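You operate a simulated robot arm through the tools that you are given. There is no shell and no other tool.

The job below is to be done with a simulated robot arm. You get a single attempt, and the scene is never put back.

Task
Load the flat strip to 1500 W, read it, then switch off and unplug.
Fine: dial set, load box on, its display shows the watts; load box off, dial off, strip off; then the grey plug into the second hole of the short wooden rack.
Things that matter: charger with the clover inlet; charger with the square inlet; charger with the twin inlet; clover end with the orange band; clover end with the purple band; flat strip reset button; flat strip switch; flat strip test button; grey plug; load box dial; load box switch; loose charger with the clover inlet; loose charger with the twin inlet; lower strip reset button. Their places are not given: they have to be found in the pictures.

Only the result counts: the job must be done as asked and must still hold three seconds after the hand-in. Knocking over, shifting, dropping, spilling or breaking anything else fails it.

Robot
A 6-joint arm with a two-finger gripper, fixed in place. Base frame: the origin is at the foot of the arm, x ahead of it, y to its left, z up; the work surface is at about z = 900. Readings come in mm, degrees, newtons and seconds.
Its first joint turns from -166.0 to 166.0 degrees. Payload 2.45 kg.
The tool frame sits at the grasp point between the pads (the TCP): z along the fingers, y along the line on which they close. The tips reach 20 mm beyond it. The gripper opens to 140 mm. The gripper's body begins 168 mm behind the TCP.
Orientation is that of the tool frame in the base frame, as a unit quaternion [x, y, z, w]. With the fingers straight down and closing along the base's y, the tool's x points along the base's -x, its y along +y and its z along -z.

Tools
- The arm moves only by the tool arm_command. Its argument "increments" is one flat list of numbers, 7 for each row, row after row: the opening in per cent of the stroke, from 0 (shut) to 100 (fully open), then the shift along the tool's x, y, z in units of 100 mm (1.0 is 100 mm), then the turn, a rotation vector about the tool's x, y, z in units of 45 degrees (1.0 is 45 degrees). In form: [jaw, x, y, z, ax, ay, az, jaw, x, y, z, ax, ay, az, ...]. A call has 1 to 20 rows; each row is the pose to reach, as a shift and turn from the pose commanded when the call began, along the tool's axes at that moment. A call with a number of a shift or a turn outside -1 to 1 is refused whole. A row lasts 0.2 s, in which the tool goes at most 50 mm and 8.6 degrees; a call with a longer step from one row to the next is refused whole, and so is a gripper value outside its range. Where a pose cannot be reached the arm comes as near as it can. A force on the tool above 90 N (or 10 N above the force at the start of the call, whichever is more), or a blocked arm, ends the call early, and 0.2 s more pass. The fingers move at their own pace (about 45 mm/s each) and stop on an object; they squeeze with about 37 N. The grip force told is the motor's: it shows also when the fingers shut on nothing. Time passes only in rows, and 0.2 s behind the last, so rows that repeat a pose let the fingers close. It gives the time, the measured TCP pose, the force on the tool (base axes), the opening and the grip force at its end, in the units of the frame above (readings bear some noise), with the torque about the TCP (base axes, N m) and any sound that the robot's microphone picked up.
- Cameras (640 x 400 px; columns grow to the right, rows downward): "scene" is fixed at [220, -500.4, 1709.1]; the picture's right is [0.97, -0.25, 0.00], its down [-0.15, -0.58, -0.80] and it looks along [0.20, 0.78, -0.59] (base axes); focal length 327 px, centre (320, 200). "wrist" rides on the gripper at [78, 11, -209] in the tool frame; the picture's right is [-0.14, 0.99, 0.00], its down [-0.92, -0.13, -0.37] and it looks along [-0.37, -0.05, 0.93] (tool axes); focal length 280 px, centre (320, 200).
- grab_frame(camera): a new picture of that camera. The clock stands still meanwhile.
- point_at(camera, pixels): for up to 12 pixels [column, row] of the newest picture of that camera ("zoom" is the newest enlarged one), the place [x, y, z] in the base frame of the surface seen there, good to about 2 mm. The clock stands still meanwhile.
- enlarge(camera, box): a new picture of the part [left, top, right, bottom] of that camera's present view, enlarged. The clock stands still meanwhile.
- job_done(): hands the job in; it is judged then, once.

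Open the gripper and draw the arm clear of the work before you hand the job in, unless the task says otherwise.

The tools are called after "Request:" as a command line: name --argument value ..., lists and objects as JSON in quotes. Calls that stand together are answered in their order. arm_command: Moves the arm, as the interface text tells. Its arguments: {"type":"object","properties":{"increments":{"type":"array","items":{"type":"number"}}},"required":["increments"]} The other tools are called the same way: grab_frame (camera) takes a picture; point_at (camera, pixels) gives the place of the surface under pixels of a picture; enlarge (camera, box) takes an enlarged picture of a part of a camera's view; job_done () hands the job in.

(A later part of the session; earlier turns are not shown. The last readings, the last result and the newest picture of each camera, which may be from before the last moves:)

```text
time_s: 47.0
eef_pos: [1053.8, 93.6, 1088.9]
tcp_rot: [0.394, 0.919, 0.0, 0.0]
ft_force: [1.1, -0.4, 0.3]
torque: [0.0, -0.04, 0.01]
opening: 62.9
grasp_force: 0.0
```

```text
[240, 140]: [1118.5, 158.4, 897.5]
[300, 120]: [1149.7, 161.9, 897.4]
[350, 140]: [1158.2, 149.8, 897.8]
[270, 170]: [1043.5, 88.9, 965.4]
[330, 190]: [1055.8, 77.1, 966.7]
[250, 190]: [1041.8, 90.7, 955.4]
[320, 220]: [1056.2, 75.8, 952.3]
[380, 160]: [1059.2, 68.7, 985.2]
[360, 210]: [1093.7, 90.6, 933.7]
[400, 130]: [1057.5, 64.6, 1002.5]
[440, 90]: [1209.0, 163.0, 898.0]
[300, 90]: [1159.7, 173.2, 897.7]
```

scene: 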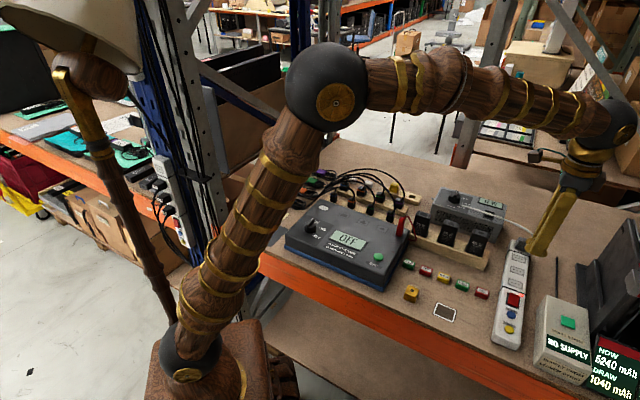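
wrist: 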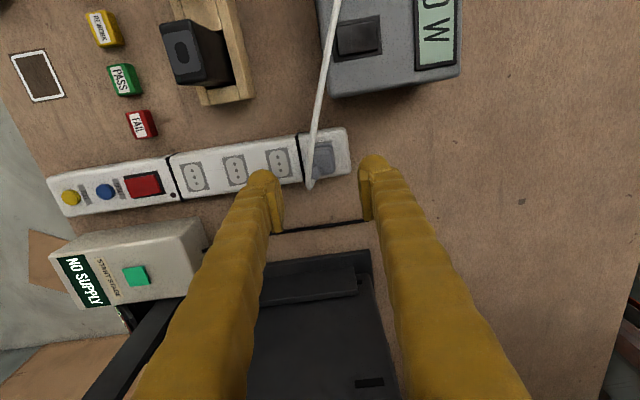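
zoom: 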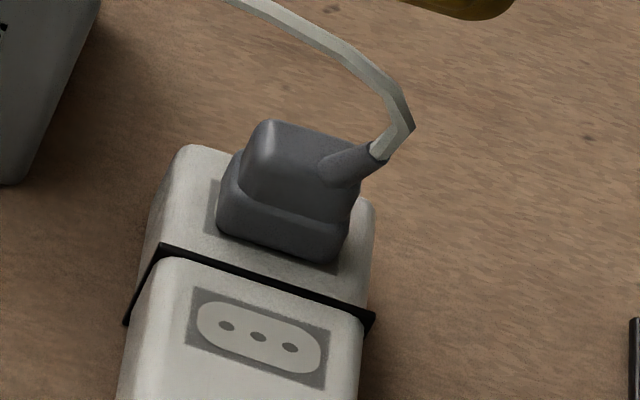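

The plug's upper body is about 28×28 mm, centred near (1060,92), top z≈974; the cord arcs over it at z≈1025. I lower 70 mm with a 52 mm opening, centred over the plug, and look.

Request:
arm_command --increments '[37, -0.03, 0.04, 0.2, 0, 0, 0, 37, -0.03, 0.04, 0.45, 0, 0, 0, 37, -0.03, 0.04, 0.7, 0, 0, 0, 37, -0.03, 0.04, 0.7, 0, 0, 0]'

Request:
grab_frame --camera "wrist"

Request:
enlarge --camera "wrist" --box '[250, 110, 390, 220]'

Request:
enlarge --camera "scene" --box '[490, 200, 560, 260]'

```text
time_s: 48.0
eef_pos: [1059.4, 93.8, 1018.7]
tcp_rot: [0.394, 0.919, 0.0, 0.0]
ft_force: [0.8, -0.2, -0.2]
torque: [0.0, -0.02, 0.06]
opening: 51.7
grasp_force: 0.1
```

```text
taken
```

wrist: 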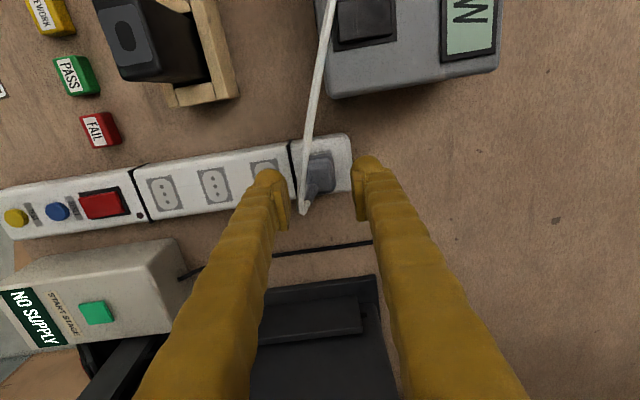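

```text
3.64 times, centred on (320, 165) of wrist
```

zoom: 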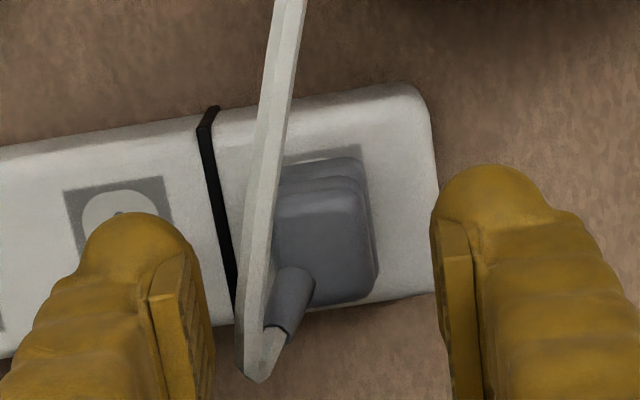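

```text
6.67 times, centred on (525, 230) of scene
```

zoom: 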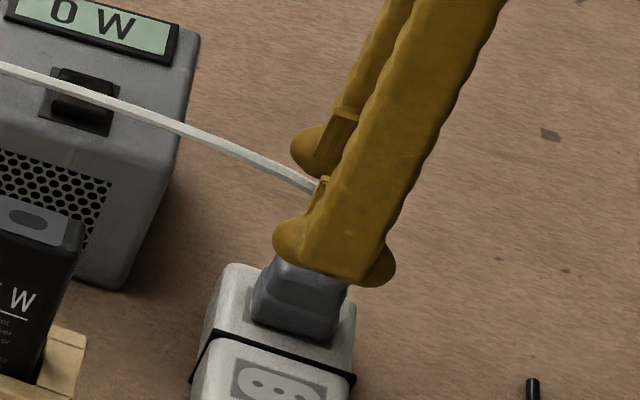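

The plug is centred between the fingers (body centre ≈ zoom 325,240, expected 320,245). I lower 52 mm to TCP z≈966.

Request:
arm_command --increments '[37, 0, 0, 0.2, 0, 0, 0, 37, 0, 0, 0.4, 0, 0, 0, 37, 0, 0, 0.52, 0, 0, 0, 37, 0, 0, 0.52, 0, 0, 0]'

Request:
enlarge --camera "wrist" --box '[250, 110, 390, 220]'

Request:
enlarge --camera "scene" --box '[490, 210, 560, 270]'

```text
time_s: 49.0
eef_pos: [1060.5, 92.5, 964.9]
tcp_rot: [0.393, 0.919, 0.0, 0.0]
ft_force: [0.1, 0.5, 0.2]
torque: [0.0, -0.02, 0.0]
opening: 51.8
grasp_force: 0.0
```

```text
3.64 times, centred on (320, 165) of wrist
```

zoom: 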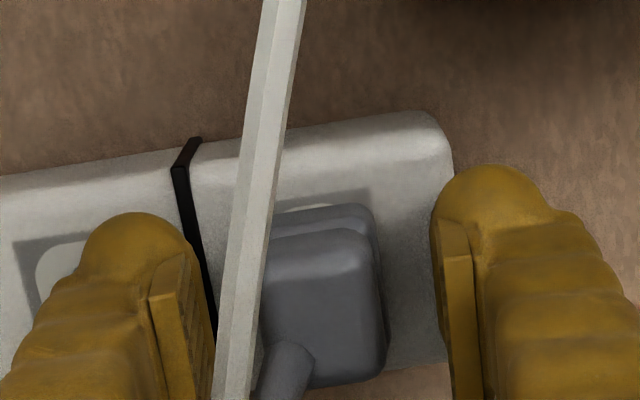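

```text
6.67 times, centred on (525, 240) of scene
```

zoom: 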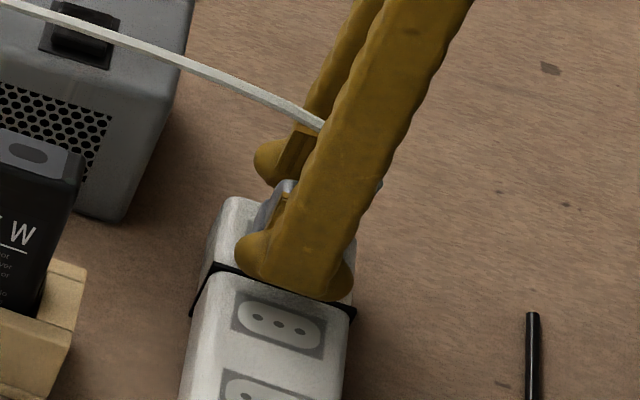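

No contact, and the plug sits centred between the pads (zoom 322,308 vs TCP 320,309). I close on it.

Request:
arm_command --increments '[25, 0, 0, 0, 0, 0, 0, 15, 0, 0, 0, 0, 0, 0, 0, 0, 0, 0, 0, 0, 0, 0, 0, 0, 0, 0, 0, 0, 0, 0, 0, 0, 0, 0, 0]'

Request:
enlarge --camera "wrist" --box '[250, 110, 390, 220]'

Request:
enlarge --camera "scene" --box '[490, 210, 560, 270]'

```text
time_s: 50.2
eef_pos: [1059.6, 91.5, 965.7]
tcp_rot: [0.393, 0.919, 0.0, 0.0]
ft_force: [-2.9, -1.0, 0.1]
torque: [0.0, 0.04, 0.06]
opening: 28.5
grasp_force: 36.5
```

```text
3.64 times, centred on (320, 165) of wrist
```

zoom: 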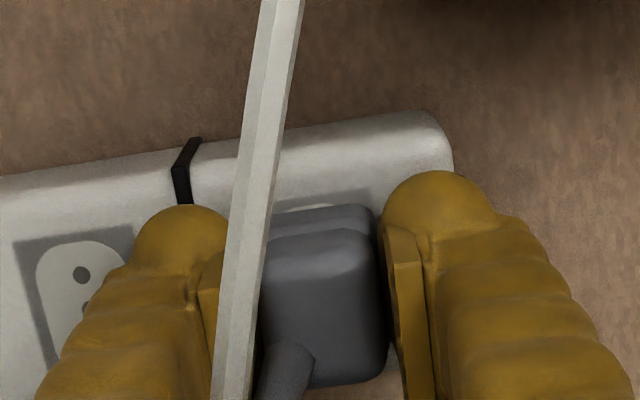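

```text
6.67 times, centred on (525, 240) of scene
```

zoom: 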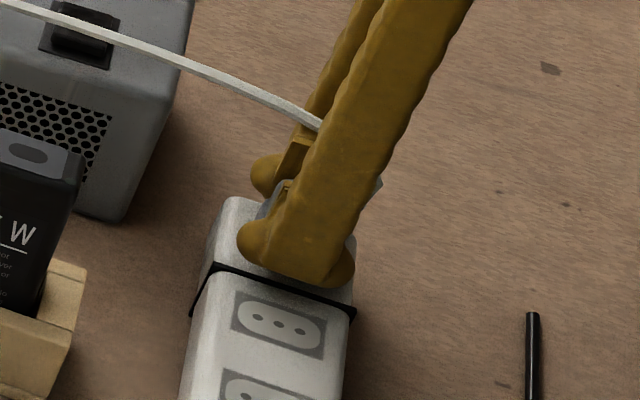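

Gripped at 28.5 mm with 36.5 N and no side force. I pull slowly straight up, 30 mm.

Request:
arm_command --increments '[0, 0, 0, -0.04, 0, 0, 0, 0, 0, 0, -0.08, 0, 0, 0, 0, 0, 0, -0.12, 0, 0, 0, 0, 0, 0, -0.18, 0, 0, 0, 0, 0, 0, -0.24, 0, 0, 0, 0, 0, 0, -0.3, 0, 0, 0, 0, 0, 0, -0.3, 0, 0, 0]'

Request:
enlarge --camera "scene" --box '[490, 190, 560, 270]'

Request:
enlarge --camera "wrist" --box '[250, 110, 390, 220]'

```text
time_s: 51.8
eef_pos: [1059.8, 92.6, 995.2]
tcp_rot: [0.393, 0.919, 0.0, 0.0]
ft_force: [-0.9, 0.3, -0.5]
torque: [0.0, 0.05, 0.0]
opening: 28.6
grasp_force: 36.7
```

```text
5.00 times, centred on (525, 230) of scene
```

zoom: 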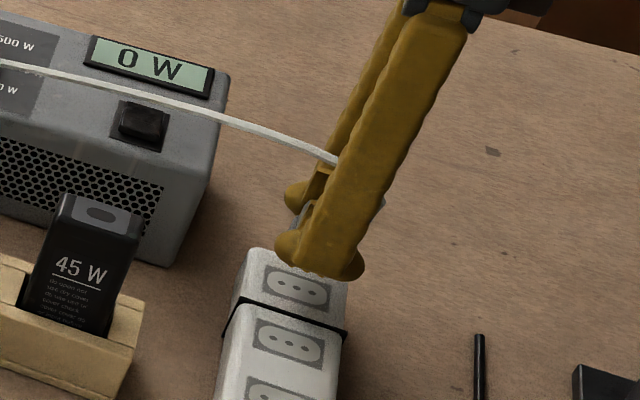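

```text
3.64 times, centred on (320, 165) of wrist
```

zoom: 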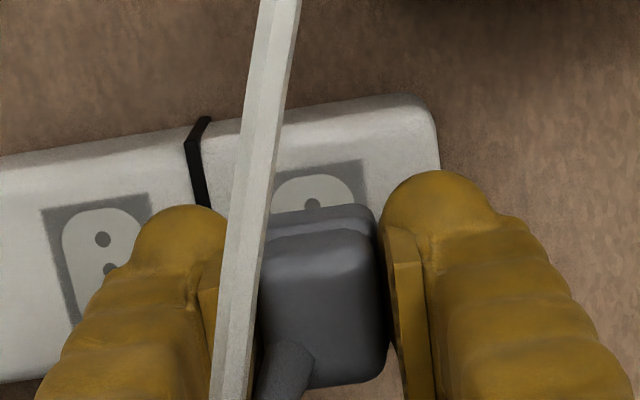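

The plug is out of its socket and held (28.6 mm). I lift further to z≈1130 and meanwhile look at the rack region for obstacles.

Request:
arm_command --increments '[0, 0, 0, -0.3, 0, 0, 0, 0, 0, 0, -0.65, 0, 0, 0, 0, 0, 0, -1.0, 0, 0, 0]'

Request:
arm_command --increments '[0, 0.33, 0.09, -0.1, 0, 0, 0, 0, 0.66, 0.18, -0.25, 0, 0, 0, 0, 1.0, 0.27, -0.35, 0, 0, 0]'

Request:
grab_frame --camera "scene"

Request:
point_at --camera "scene" --pixels '[[345, 172], [365, 172], [385, 180], [397, 190], [404, 200], [411, 199], [416, 203], [420, 200], [393, 187], [378, 198], [376, 170], [405, 195]]'

Request:
enlarge --camera "scene" --box '[330, 150, 440, 230]'

```text
time_s: 52.6
eef_pos: [1059.8, 93.1, 1097.2]
tcp_rot: [0.393, 0.92, 0.0, 0.0]
ft_force: [-0.2, 0.3, -0.7]
torque: [0.01, 0.01, -0.01]
opening: 28.8
grasp_force: 36.9
```

```text
time_s: 53.4
eef_pos: [1010.5, 182.7, 1130.5]
tcp_rot: [0.394, 0.919, 0.0, -0.001]
ft_force: [-0.1, -0.2, -0.8]
torque: [0.02, 0.0, 0.01]
opening: 28.7
grasp_force: 36.7
```

```text
taken
```

scene: 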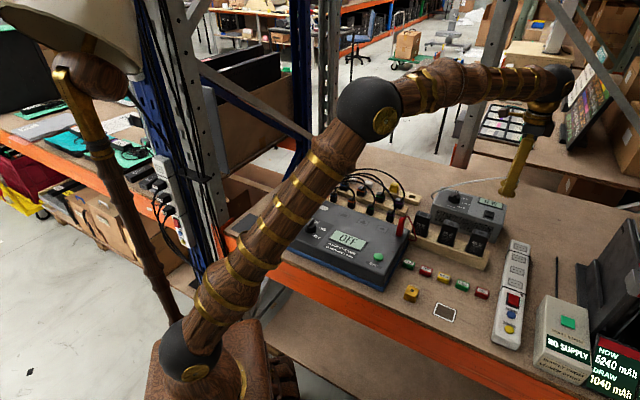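

```text
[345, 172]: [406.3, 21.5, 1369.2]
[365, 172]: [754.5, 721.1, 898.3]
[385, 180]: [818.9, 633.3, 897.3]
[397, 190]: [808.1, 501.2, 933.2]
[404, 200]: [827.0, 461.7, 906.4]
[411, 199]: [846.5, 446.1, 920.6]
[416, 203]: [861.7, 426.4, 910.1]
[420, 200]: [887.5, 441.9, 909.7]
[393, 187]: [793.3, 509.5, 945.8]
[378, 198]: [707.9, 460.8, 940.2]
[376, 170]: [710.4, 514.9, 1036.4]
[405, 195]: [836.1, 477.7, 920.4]
```

```text
5.00 times, centred on (385, 190) of scene
```

zoom: 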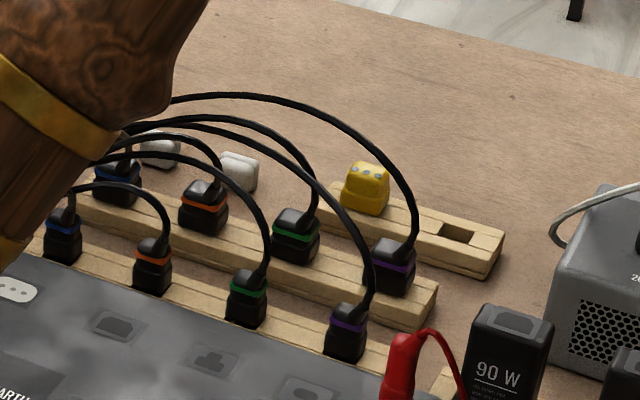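

The route is clear: black cables arc away on the far-left side (zoom 370,150), the rack's free hole is at zoom (455,232). I carry the plug over the load box at z≈1130 toward the rack.

Request:
arm_command --increments '[0, 0.33, 0.09, 0, 0, 0, 0, 0, 0.66, 0.18, 0, 0, 0, 0, 0, 1.0, 0.27, 0, 0, 0, 0]'

Request:
arm_command --increments '[0, 0.33, 0.09, 0, 0, 0, 0, 0, 0.66, 0.18, 0, 0, 0, 0, 0, 1.0, 0.27, 0, 0, 0, 0, 0, 1.0, 0.27, 0, 0, 0, 0]'

Request:
grab_frame --camera "wrist"

Request:
grab_frame --camera "scene"

```text
time_s: 54.2
eef_pos: [962.3, 274.0, 1131.6]
tcp_rot: [0.393, 0.919, -0.001, 0.001]
ft_force: [0.1, -0.4, 1.3]
torque: [0.01, 0.04, -0.05]
opening: 28.2
grasp_force: 36.9
```

```text
time_s: 55.2
eef_pos: [909.7, 365.7, 1131.7]
tcp_rot: [0.393, 0.919, 0.0, 0.0]
ft_force: [-0.6, -0.7, -0.3]
torque: [-0.01, 0.01, 0.0]
opening: 28.7
grasp_force: 37.0
```

```text
taken
```

wrist: 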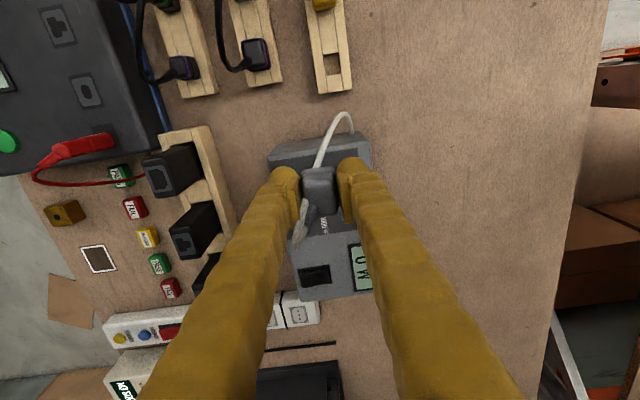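

```text
taken
```

scene: 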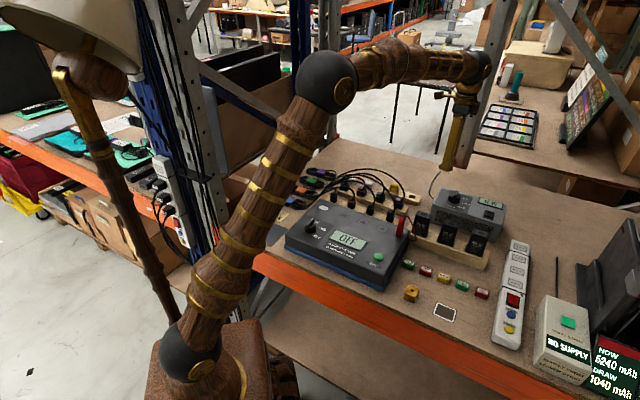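

The rack's free hole is seen at wrist (331,63). I enlarge and measure its corners.

Request:
enlarge --camera "wrist" --box '[290, 20, 380, 110]'

Request:
enlarge --camera "wrist" --box '[295, 40, 367, 85]'

```text
4.44 times, centred on (335, 65) of wrist
```

zoom: 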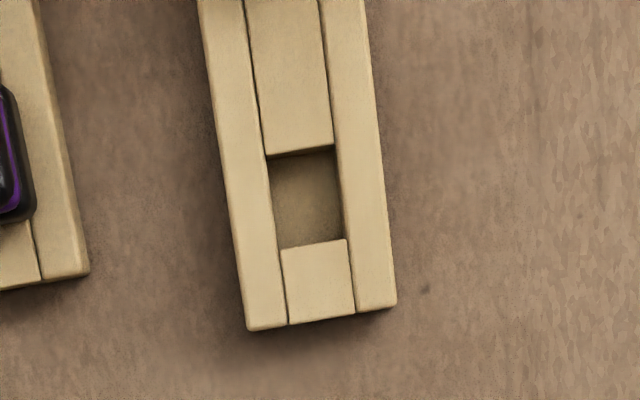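

```text
8.89 times, centred on (331, 62) of wrist
```

zoom: 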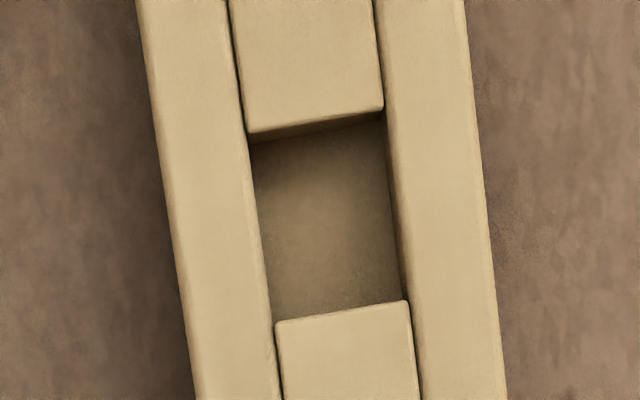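

I query the rails, inserts and floor around the hole.

Request:
point_at --camera "zoom" --pixels '[[252, 126], [378, 106], [283, 328], [402, 308], [250, 200], [400, 200], [320, 220], [160, 150], [480, 150], [320, 112], [345, 316], [320, 170]]'

Request:
enlarge --camera "wrist" --box '[290, 0, 380, 60]'

```text
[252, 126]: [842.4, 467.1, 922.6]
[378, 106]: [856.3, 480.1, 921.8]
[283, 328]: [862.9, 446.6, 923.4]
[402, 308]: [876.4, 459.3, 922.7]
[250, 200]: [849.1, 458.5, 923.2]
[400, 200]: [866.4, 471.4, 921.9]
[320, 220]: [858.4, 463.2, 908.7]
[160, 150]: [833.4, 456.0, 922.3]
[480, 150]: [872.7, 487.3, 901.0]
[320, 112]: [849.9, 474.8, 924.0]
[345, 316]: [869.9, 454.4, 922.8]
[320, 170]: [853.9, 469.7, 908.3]
```

```text
6.67 times, centred on (335, 30) of wrist
```

zoom: 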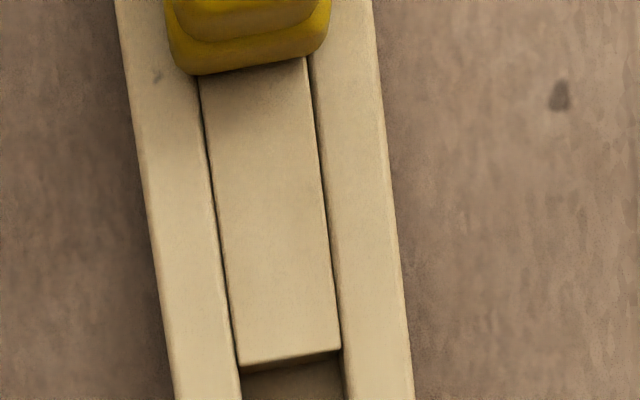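

Hole: about 19 mm across × 27 mm along the rack, centre ≈ (859.5,463.3), top z≈923, floor z≈908.5, rack direction ≈ −45°. To know where the pins are relative to the TCP, I measure the now empty socket on the strip.

Request:
enlarge --camera "scene" --box '[500, 230, 550, 270]'

Request:
enlarge --camera "wrist" --box '[270, 150, 370, 240]'

```text
10.00 times, centred on (525, 250) of scene
```

zoom: 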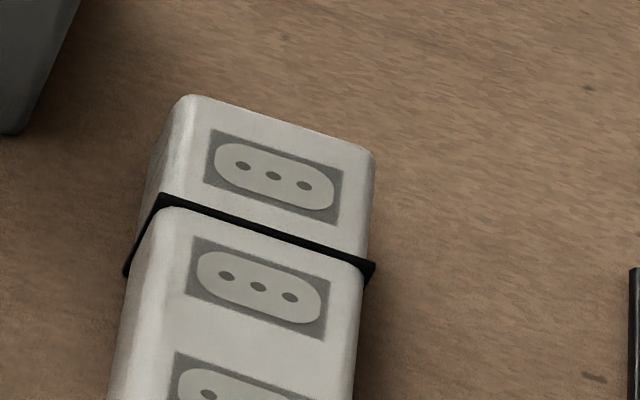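

```text
4.44 times, centred on (320, 195) of wrist
```

zoom: 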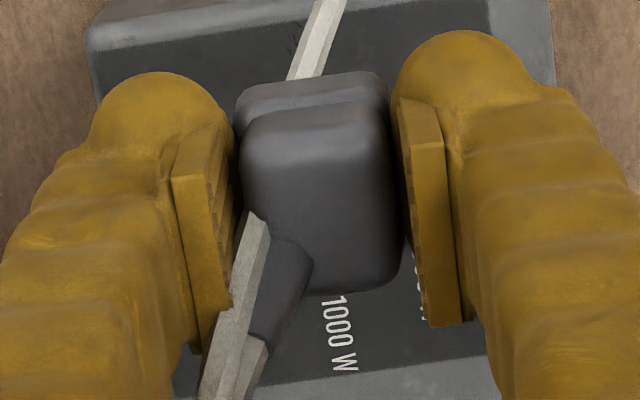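

I re-enlarge the scene part so the zoom query applies to the socket.

Request:
enlarge --camera "scene" --box '[500, 230, 550, 270]'

Request:
point_at --camera "zoom" --pixels '[[243, 166], [274, 176], [305, 186], [258, 171], [290, 181], [227, 275], [258, 286], [290, 297], [210, 133], [342, 172], [335, 224], [205, 180]]'

```text
10.00 times, centred on (525, 250) of scene
```

zoom: 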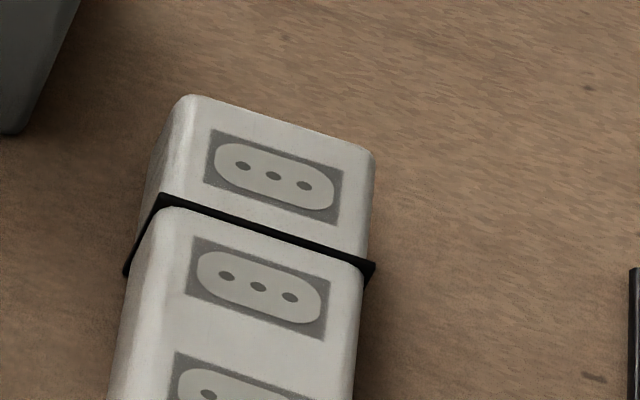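

```text
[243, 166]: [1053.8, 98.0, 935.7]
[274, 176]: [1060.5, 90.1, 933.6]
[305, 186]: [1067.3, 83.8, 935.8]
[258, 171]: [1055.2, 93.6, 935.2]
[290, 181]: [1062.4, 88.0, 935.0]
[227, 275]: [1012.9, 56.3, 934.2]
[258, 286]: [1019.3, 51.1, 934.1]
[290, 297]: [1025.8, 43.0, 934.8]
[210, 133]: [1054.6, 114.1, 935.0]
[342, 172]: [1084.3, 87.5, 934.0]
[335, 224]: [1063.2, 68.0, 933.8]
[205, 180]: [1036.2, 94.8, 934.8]
```

Socket centre (1060.0,90.9) vs grasp TCP (1059.6,91.5): pins are within 1 mm of the TCP axis, spanning ~24 mm along the rack direction. I move closer and lower so the hole stays visible just ahead of the plug, for a more exact measurement.

Request:
arm_command --increments '[0, 0.15, 0.08, 0.25, 0, 0, 0, 0, 0.3, 0.16, 0.5, 0, 0, 0, 0, 0.45, 0.24, 0.75, 0, 0, 0, 0, 0.57, 0.308, 1.0, 0, 0, 0, 0, 0.57, 0.308, 1.0, 0, 0, 0]'

Request:
grab_frame --camera "wrist"

Request:
enlarge --camera "scene" --box '[370, 130, 480, 230]'

```text
time_s: 56.4
eef_pos: [894.2, 427.2, 1030.3]
tcp_rot: [0.393, 0.92, 0.0, 0.0]
ft_force: [-0.5, -1.0, -0.5]
torque: [-0.02, 0.0, 0.02]
opening: 28.7
grasp_force: 36.7
```

```text
taken
```

wrist: 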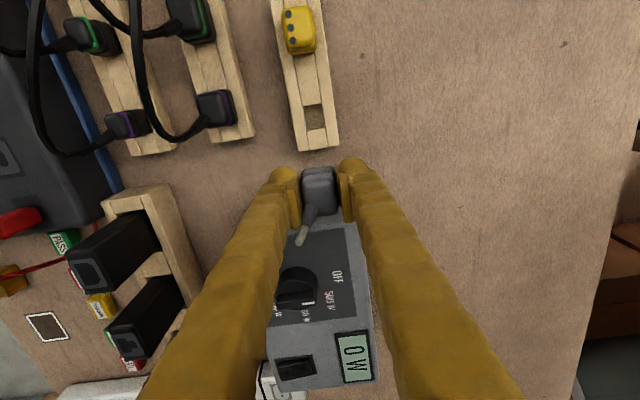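

```text
4.00 times, centred on (425, 180) of scene
```

zoom: 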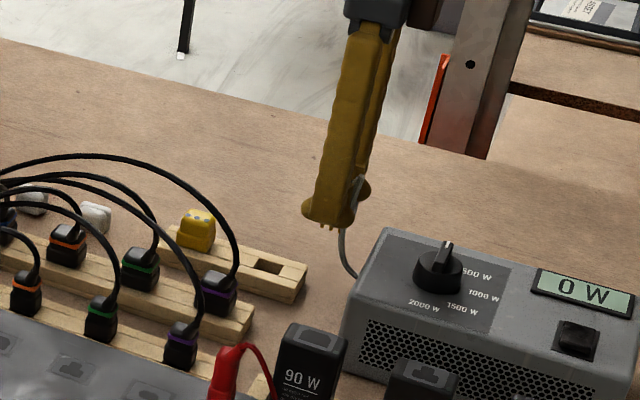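

Pins are visible below the fingers in the scene zoom (325,222). Now I enlarge the hole at wrist (316,116) and measure it several times.

Request:
enlarge --camera "wrist" --box '[280, 90, 352, 155]'

Request:
enlarge --camera "wrist" --box '[280, 95, 352, 140]'

```text
6.15 times, centred on (316, 122) of wrist
```

zoom: 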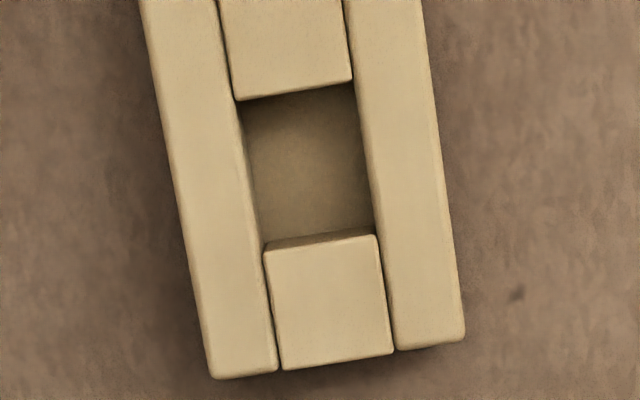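

```text
8.89 times, centred on (316, 118) of wrist
```

zoom: 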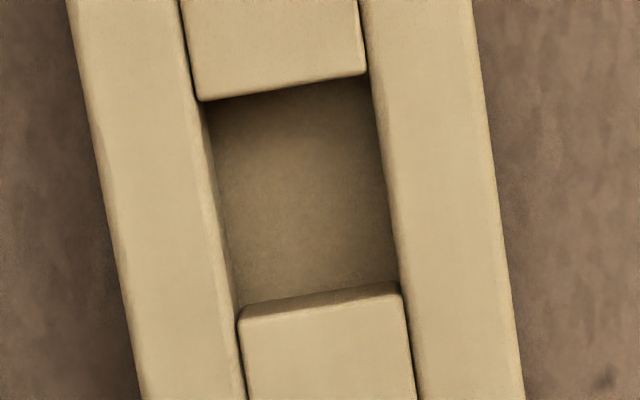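

Hole top-plane corners in this zoom: (200,102), (366,73), (405,295), (240,322). I query points just outside these, twice, to average noise.

Request:
point_at --camera "zoom" --pixels '[[208, 94], [358, 68], [248, 330], [398, 304], [283, 81], [323, 317], [195, 150], [380, 120], [215, 260], [402, 240], [230, 90], [340, 312]]'

Request:
point_at --camera "zoom" --pixels '[[208, 94], [358, 68], [248, 330], [398, 304], [283, 81], [323, 317], [95, 120], [485, 120], [125, 300], [505, 250], [300, 190], [320, 240]]'

```text
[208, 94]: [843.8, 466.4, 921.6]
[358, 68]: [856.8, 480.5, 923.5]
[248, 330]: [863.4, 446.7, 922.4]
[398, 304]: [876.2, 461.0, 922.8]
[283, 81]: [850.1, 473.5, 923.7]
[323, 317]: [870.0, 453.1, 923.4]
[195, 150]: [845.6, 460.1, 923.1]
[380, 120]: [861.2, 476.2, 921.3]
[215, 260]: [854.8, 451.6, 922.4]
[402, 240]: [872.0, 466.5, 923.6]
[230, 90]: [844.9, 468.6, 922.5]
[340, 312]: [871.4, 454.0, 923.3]
```

```text
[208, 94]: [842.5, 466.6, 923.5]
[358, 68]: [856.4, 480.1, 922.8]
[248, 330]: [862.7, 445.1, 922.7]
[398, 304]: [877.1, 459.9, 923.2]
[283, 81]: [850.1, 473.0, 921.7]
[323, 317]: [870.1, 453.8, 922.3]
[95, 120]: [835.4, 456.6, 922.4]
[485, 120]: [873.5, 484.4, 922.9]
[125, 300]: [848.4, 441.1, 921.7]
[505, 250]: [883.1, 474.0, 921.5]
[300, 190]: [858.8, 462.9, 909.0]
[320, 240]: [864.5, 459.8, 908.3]
```

Averaged hole centre ≈ (859.9,463.3), ~26 mm long × 21 mm wide, direction ≈ −45.3°. I also try to measure the pin tips in the scene view to know their length and offset.

Request:
enlarge --camera "scene" --box '[435, 165, 475, 195]'

```text
13.33 times, centred on (455, 180) of scene
```

zoom: 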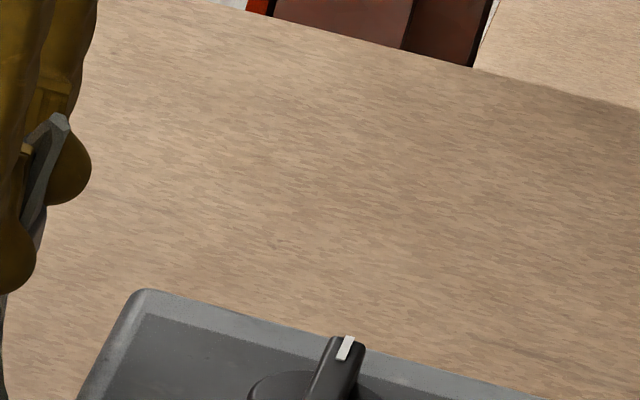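

That crop missed the pins; they are near scene (427,185). I enlarge there.

Request:
enlarge --camera "scene" --box '[410, 170, 446, 194]'

Request:
point_at --camera "zoom" --pixels '[[260, 260], [300, 270], [340, 275], [280, 240], [320, 240], [260, 230]]'

```text
16.00 times, centred on (428, 182) of scene
```

zoom: 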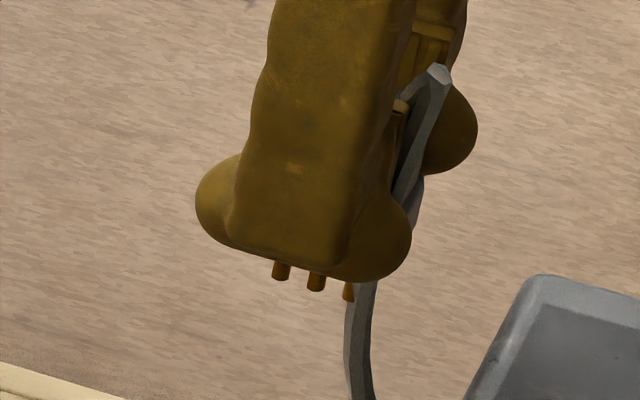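

```text
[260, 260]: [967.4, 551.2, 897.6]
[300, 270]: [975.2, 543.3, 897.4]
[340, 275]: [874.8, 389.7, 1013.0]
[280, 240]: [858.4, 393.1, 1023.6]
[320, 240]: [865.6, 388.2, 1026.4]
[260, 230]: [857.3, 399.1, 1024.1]
```

Three gold pins are visible at (281,270), (316,282), (349,292). I query them.

Request:
point_at --camera "zoom" --pixels '[[281, 274], [316, 285], [348, 295], [281, 268], [316, 279], [348, 288], [281, 277], [316, 288]]'

Request:
point_at --camera "zoom" --pixels '[[281, 274], [316, 285], [348, 295], [281, 268], [316, 279], [348, 288], [281, 277], [316, 288]]'

```text
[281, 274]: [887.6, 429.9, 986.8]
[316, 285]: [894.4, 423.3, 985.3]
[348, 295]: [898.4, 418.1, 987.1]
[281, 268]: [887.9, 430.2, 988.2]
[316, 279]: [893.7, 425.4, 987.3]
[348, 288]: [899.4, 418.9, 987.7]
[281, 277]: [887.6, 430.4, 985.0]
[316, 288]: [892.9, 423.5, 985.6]
```

```text
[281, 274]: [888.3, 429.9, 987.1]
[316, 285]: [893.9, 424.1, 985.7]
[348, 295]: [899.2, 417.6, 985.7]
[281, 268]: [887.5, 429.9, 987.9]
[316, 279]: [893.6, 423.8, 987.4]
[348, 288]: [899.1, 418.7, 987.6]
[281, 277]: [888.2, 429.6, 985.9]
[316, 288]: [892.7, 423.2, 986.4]
```

Pin tips are at TCP−45 mm, pins 14 mm long with 16 mm outer spacing, centre about 1 mm off the TCP, so there is ±3 mm margin. I move over the hole (TCP target 860.0,464.5), turn 1° to match the rack, and lower to z≈985.

Request:
arm_command --increments '[0, 0.25, 0.006, 0, 0, 0, -0.011, 0, 0.506, 0.012, 0, 0, 0, -0.022, 0, 0.506, 0.012, 0.2, 0, 0, -0.022, 0, 0.506, 0.012, 0.45, 0, 0, -0.022, 0, 0.506, 0.012, 0.45, 0, 0, -0.022]'

Request:
grab_frame --camera "wrist"

Request:
enlarge --camera "scene" --box '[385, 165, 445, 215]'

Request:
enlarge --camera "wrist" --box '[270, 120, 370, 220]'

```text
time_s: 57.6
eef_pos: [858.8, 465.2, 984.8]
tcp_rot: [0.385, 0.923, 0.0, 0.0]
ft_force: [0.1, 0.3, -1.1]
torque: [0.02, -0.01, -0.01]
opening: 28.8
grasp_force: 37.0
```

```text
taken
```

wrist: 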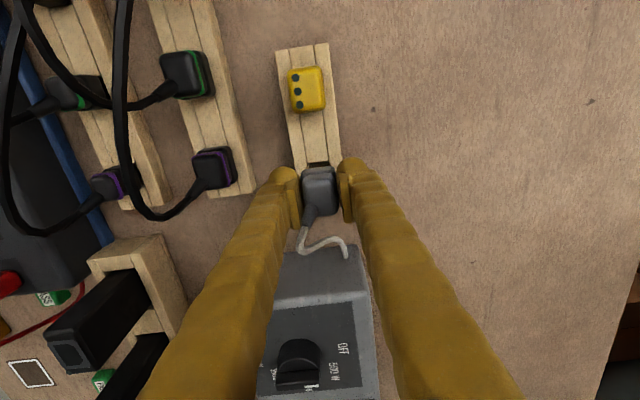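

```text
8.00 times, centred on (415, 190) of scene
```

zoom: 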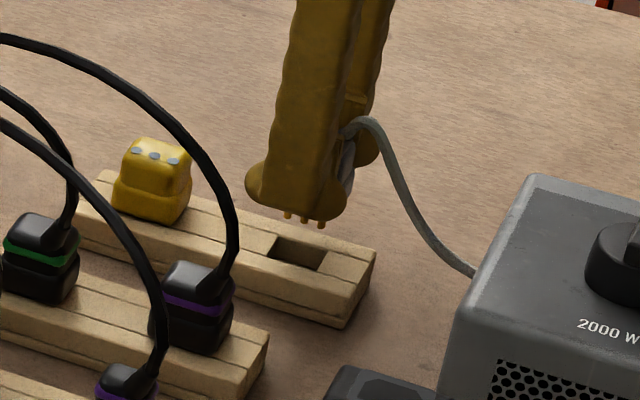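

```text
4.00 times, centred on (320, 170) of wrist
```

zoom: 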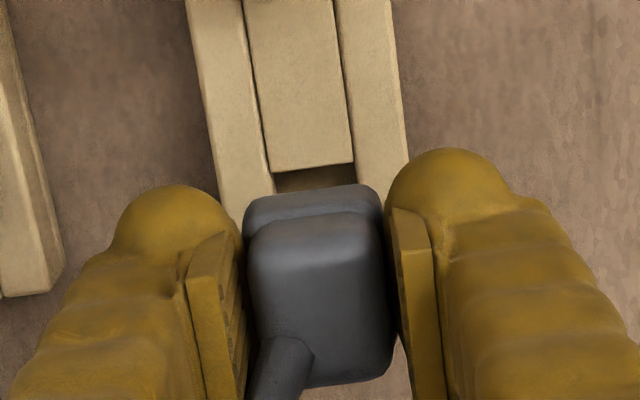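

The plug hovers over the hole. Before inserting I compare pins and hole in one scene zoom with point queries.

Request:
enlarge --camera "scene" --box '[404, 180, 436, 204]'

```text
16.00 times, centred on (420, 192) of scene
```

zoom: 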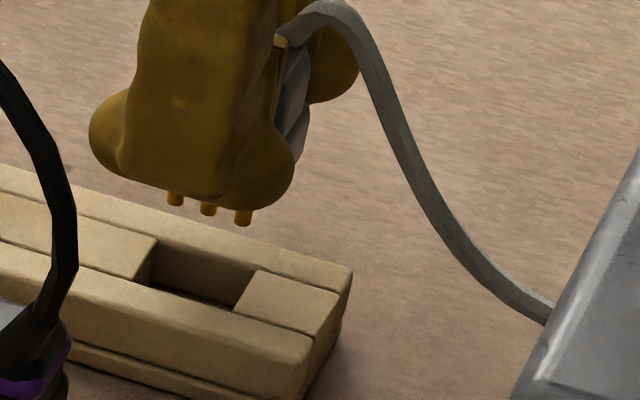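

Both pins and hole are visible here: pin tips at (175,203), (208,213), (243,223); hole corners (157,240), (258,270), (233,310), (133,280). I query these for a consistent comparison.

Request:
point_at --camera "zoom" --pixels '[[175, 198], [208, 209], [243, 219], [150, 236], [262, 270], [237, 314], [128, 282], [100, 250], [290, 300], [183, 302], [220, 250], [175, 202]]'

Request:
point_at --camera "zoom" --pixels '[[175, 198], [208, 209], [243, 219], [150, 236], [262, 270], [237, 314], [128, 282], [100, 250], [290, 300], [183, 302], [220, 250], [208, 213]]'

```text
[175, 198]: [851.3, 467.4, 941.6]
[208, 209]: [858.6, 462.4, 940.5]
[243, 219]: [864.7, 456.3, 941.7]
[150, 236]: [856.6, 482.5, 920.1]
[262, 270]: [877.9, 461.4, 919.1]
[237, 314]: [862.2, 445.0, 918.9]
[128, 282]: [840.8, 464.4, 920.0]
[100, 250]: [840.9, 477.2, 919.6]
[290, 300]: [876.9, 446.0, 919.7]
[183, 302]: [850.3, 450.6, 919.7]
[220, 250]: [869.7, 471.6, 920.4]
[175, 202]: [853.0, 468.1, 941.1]
```

```text
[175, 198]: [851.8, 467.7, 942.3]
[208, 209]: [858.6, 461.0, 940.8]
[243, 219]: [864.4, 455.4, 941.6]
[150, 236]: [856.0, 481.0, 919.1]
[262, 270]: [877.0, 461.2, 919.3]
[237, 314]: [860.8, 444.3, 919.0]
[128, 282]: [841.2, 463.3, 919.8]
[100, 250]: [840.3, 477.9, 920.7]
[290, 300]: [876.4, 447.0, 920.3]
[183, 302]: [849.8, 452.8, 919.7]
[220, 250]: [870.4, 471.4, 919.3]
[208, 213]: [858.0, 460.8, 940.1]
```

In the same view pins' centre is (858.6,463.2) and hole centre (859.0,462.9): aligned within 1 mm. I lower 20 mm so that the pins just enter, watching force.

Request:
arm_command --increments '[0, 0, 0, 0.06, 0, 0, 0, 0, 0, 0, 0.12, 0, 0, 0, 0, 0, 0, 0.16, 0, 0, 0, 0, 0, 0, 0.2, 0, 0, 0, 0, 0, 0, 0.2, 0, 0, 0]'

Request:
enlarge --camera "scene" --box '[404, 180, 436, 204]'

```text
time_s: 58.8
eef_pos: [859.3, 464.6, 964.5]
tcp_rot: [0.385, 0.923, 0.0, 0.0]
ft_force: [0.6, -1.0, -1.0]
torque: [-0.02, -0.04, 0.01]
opening: 28.4
grasp_force: 37.1
```

```text
16.00 times, centred on (420, 192) of scene
```

zoom: 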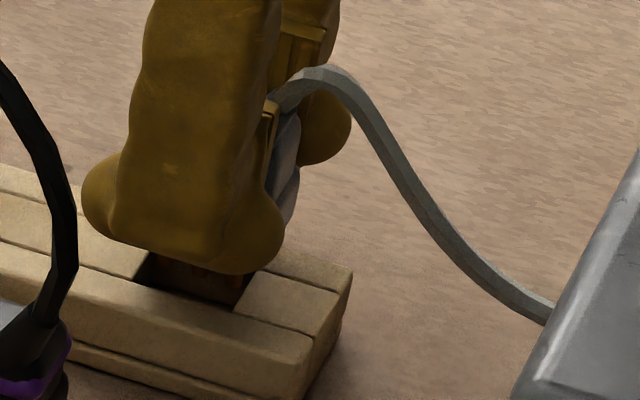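

No force; pin tips are at the hole mouth. I lower another 8 mm gently.

Request:
arm_command --increments '[0, 0, 0, 0.02, 0, 0, 0, 0, 0, 0, 0.04, 0, 0, 0, 0, 0, 0, 0.06, 0, 0, 0, 0, 0, 0, 0.08, 0, 0, 0, 0, 0, 0, 0.08, 0, 0, 0]'

Request:
enlarge --camera "scene" --box '[404, 180, 436, 204]'

Request:
enlarge --camera "wrist" --box '[270, 120, 370, 220]'

```text
time_s: 60.0
eef_pos: [859.7, 465.3, 958.9]
tcp_rot: [0.385, 0.923, 0.001, 0.0]
ft_force: [-0.1, -0.5, -0.5]
torque: [0.0, 0.0, -0.02]
opening: 28.4
grasp_force: 37.6
```

```text
16.00 times, centred on (420, 192) of scene
```

zoom: 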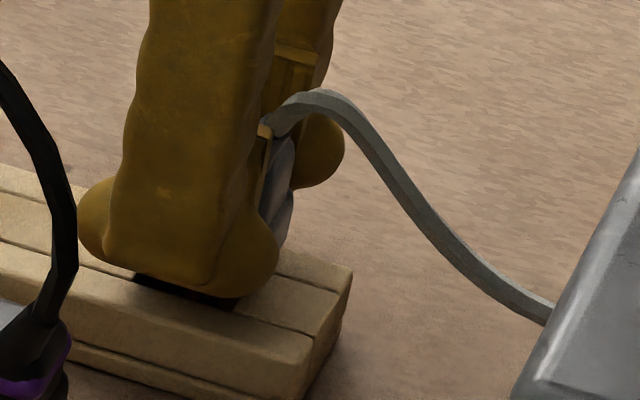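

```text
4.00 times, centred on (320, 170) of wrist
```

zoom: 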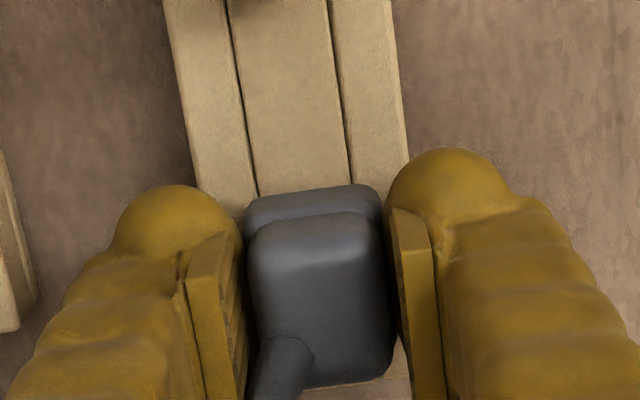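

Still no contact at z≈957. I continue 3 mm down.

Request:
arm_command --increments '[0, 0, 0, 0.015, 0, 0, 0, 0, 0, 0, 0.03, 0, 0, 0, 0, 0, 0, 0.03, 0, 0, 0]'

```text
time_s: 60.8
eef_pos: [859.2, 465.6, 954.7]
tcp_rot: [0.385, 0.923, -0.001, 0.0]
ft_force: [0.3, -0.4, -0.6]
torque: [0.02, 0.01, -0.01]
opening: 28.5
grasp_force: 37.2
```

Free still at cmd z≈954. Two more millimetres.

Request:
arm_command --increments '[0, 0, 0, 0.01, 0, 0, 0, 0, 0, 0, 0.02, 0, 0, 0, 0, 0, 0, 0.02, 0, 0, 0]'

Request:
enlarge --camera "scene" --box '[404, 180, 436, 204]'

```text
time_s: 61.6
eef_pos: [859.4, 465.0, 951.8]
tcp_rot: [0.385, 0.923, 0.0, -0.001]
ft_force: [-1.0, 0.3, -0.9]
torque: [0.0, -0.03, -0.02]
opening: 28.4
grasp_force: 37.2
```

```text
16.00 times, centred on (420, 192) of scene
```

zoom: 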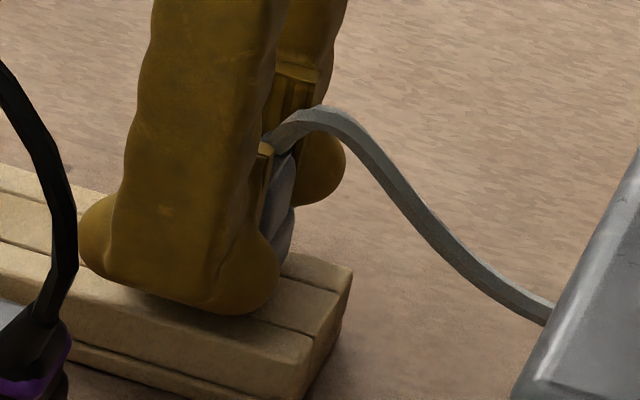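

Still no force (cmd z 952). I go on 1.5 mm at a time.

Request:
arm_command --increments '[0, 0, 0, 0.01, 0, 0, 0, 0, 0, 0, 0.015, 0, 0, 0, 0, 0, 0, 0.015, 0, 0, 0]'

```text
time_s: 62.4
eef_pos: [860.1, 464.7, 951.0]
tcp_rot: [0.385, 0.923, 0.001, 0.001]
ft_force: [1.2, -0.7, 1.7]
torque: [-0.01, -0.03, 0.0]
opening: 28.5
grasp_force: 36.8
```

Force just starts (1.7 N). One more 1.5 mm step to confirm seating.

Request:
arm_command --increments '[0, 0, 0, 0.01, 0, 0, 0, 0, 0, 0, 0.015, 0, 0, 0, 0, 0, 0, 0.015, 0, 0, 0]'

Request:
enlarge --camera "scene" --box '[404, 180, 436, 204]'

Request:
enlarge --camera "wrist" --box '[270, 120, 370, 220]'

```text
time_s: 63.2
eef_pos: [859.5, 465.3, 952.0]
tcp_rot: [0.385, 0.923, 0.001, 0.0]
ft_force: [4.7, -0.8, 22.9]
torque: [0.01, -0.01, -0.01]
opening: 28.4
grasp_force: 36.7
```

```text
16.00 times, centred on (420, 192) of scene
```

zoom: 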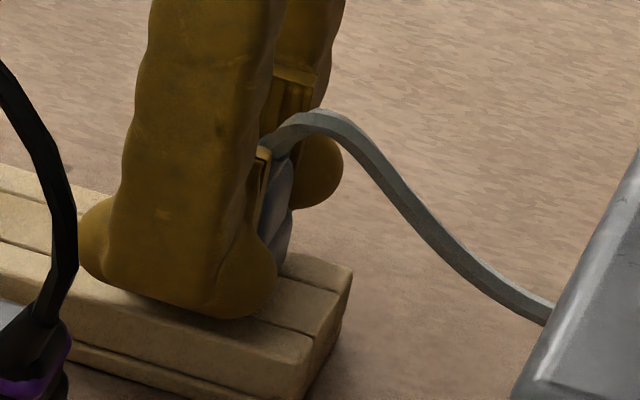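

```text
4.00 times, centred on (320, 170) of wrist
```

zoom: 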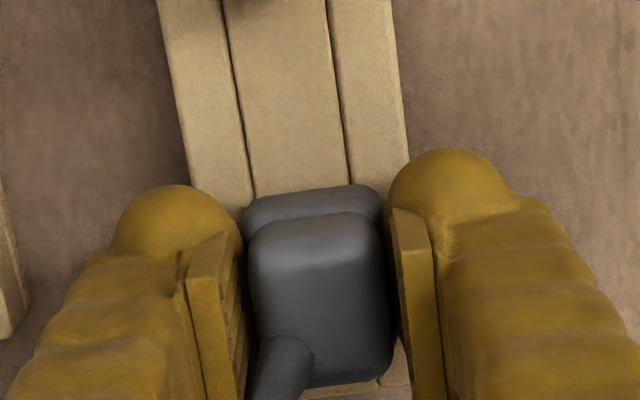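

The plug bottoms out at TCP z≈951.5 with 23 N: its flange sits on the rack top with pins in the hole. I relieve 2 mm, then open the gripper to ~52 mm.

Request:
arm_command --increments '[0, 0, 0, -0.02, 0, 0, 0, 0, 0, 0, -0.02, 0, 0, 0, 28, 0, 0, -0.02, 0, 0, 0, 37, 0, 0, -0.02, 0, 0, 0, 37, 0, 0, -0.02, 0, 0, 0, 37, 0, 0, -0.02, 0, 0, 0]'

Request:
enlarge --camera "wrist" --box '[250, 110, 390, 220]'

Request:
enlarge --camera "scene" --box '[395, 165, 445, 205]'

```text
time_s: 64.6
eef_pos: [859.5, 465.1, 951.9]
tcp_rot: [0.385, 0.923, 0.0, 0.0]
ft_force: [-0.1, 0.0, 0.0]
torque: [0.0, 0.06, 0.01]
opening: 51.8
grasp_force: 0.2
```

```text
3.64 times, centred on (320, 165) of wrist
```

zoom: 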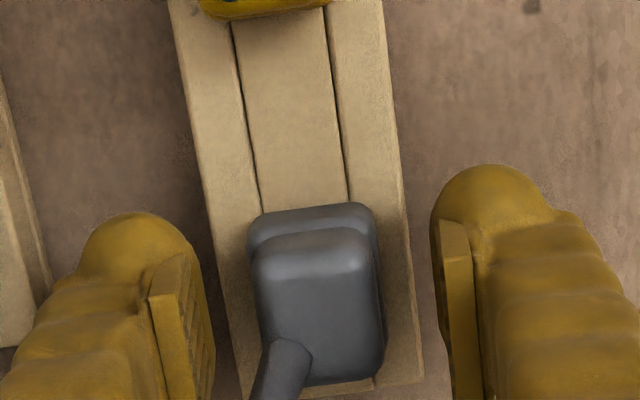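

```text
10.00 times, centred on (420, 185) of scene
```

zoom: 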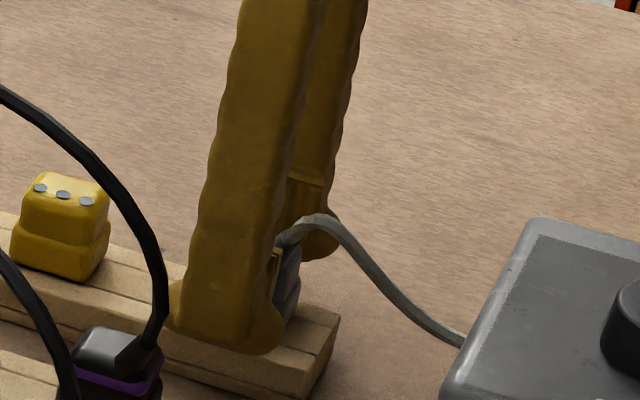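

The plug stands upright on the rack, released. I lift the open gripper straight up, slowly at first, to clear it.

Request:
arm_command --increments '[37, 0, 0, -0.1, 0, 0, 0, 37, 0, 0, -0.25, 0, 0, 0, 37, 0, 0, -0.5, 0, 0, 0, 37, 0, 0, -0.75, 0, 0, 0, 37, 0, 0, -1.0, 0, 0, 0]'

Request:
grab_frame --camera "wrist"

Request:
enlarge --camera "scene" --box '[390, 165, 450, 215]'

Request:
enlarge --camera "wrist" --box '[270, 80, 380, 200]'

```text
time_s: 65.8
eef_pos: [859.1, 465.6, 1050.4]
tcp_rot: [0.385, 0.923, 0.0, 0.0]
ft_force: [0.4, -1.2, 0.3]
torque: [0.03, 0.0, -0.01]
opening: 51.9
grasp_force: 0.0
```

```text
taken
```

wrist: 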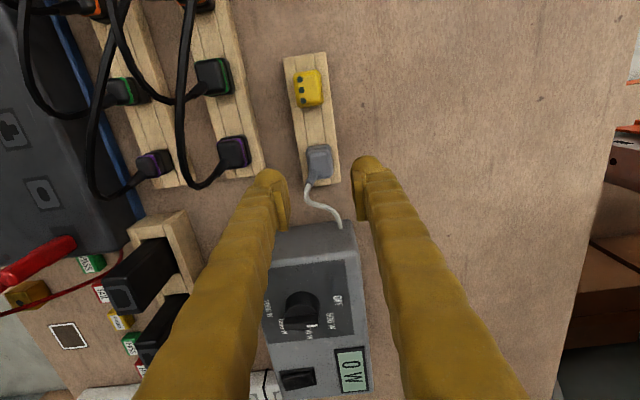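

```text
8.00 times, centred on (420, 190) of scene
```

zoom: 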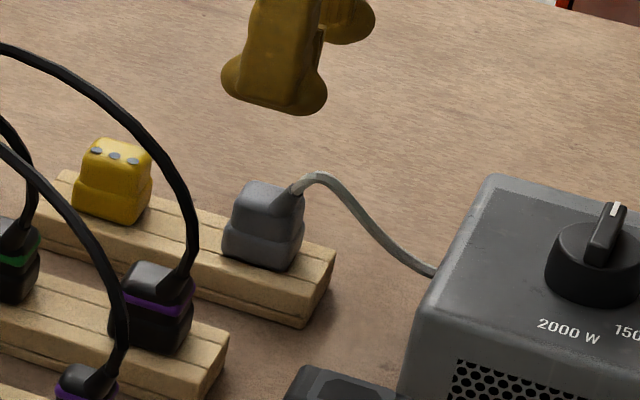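

```text
3.33 times, centred on (325, 140) of wrist
```

zoom: 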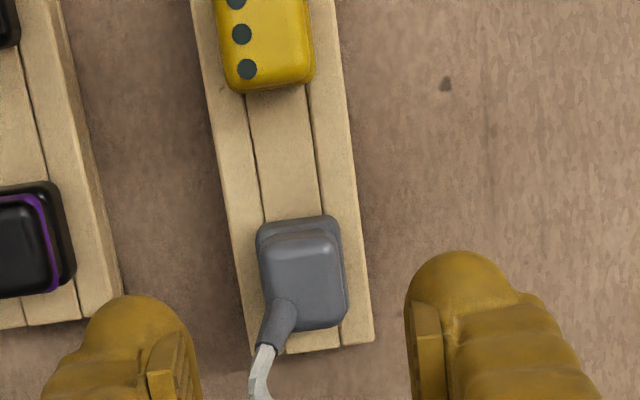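

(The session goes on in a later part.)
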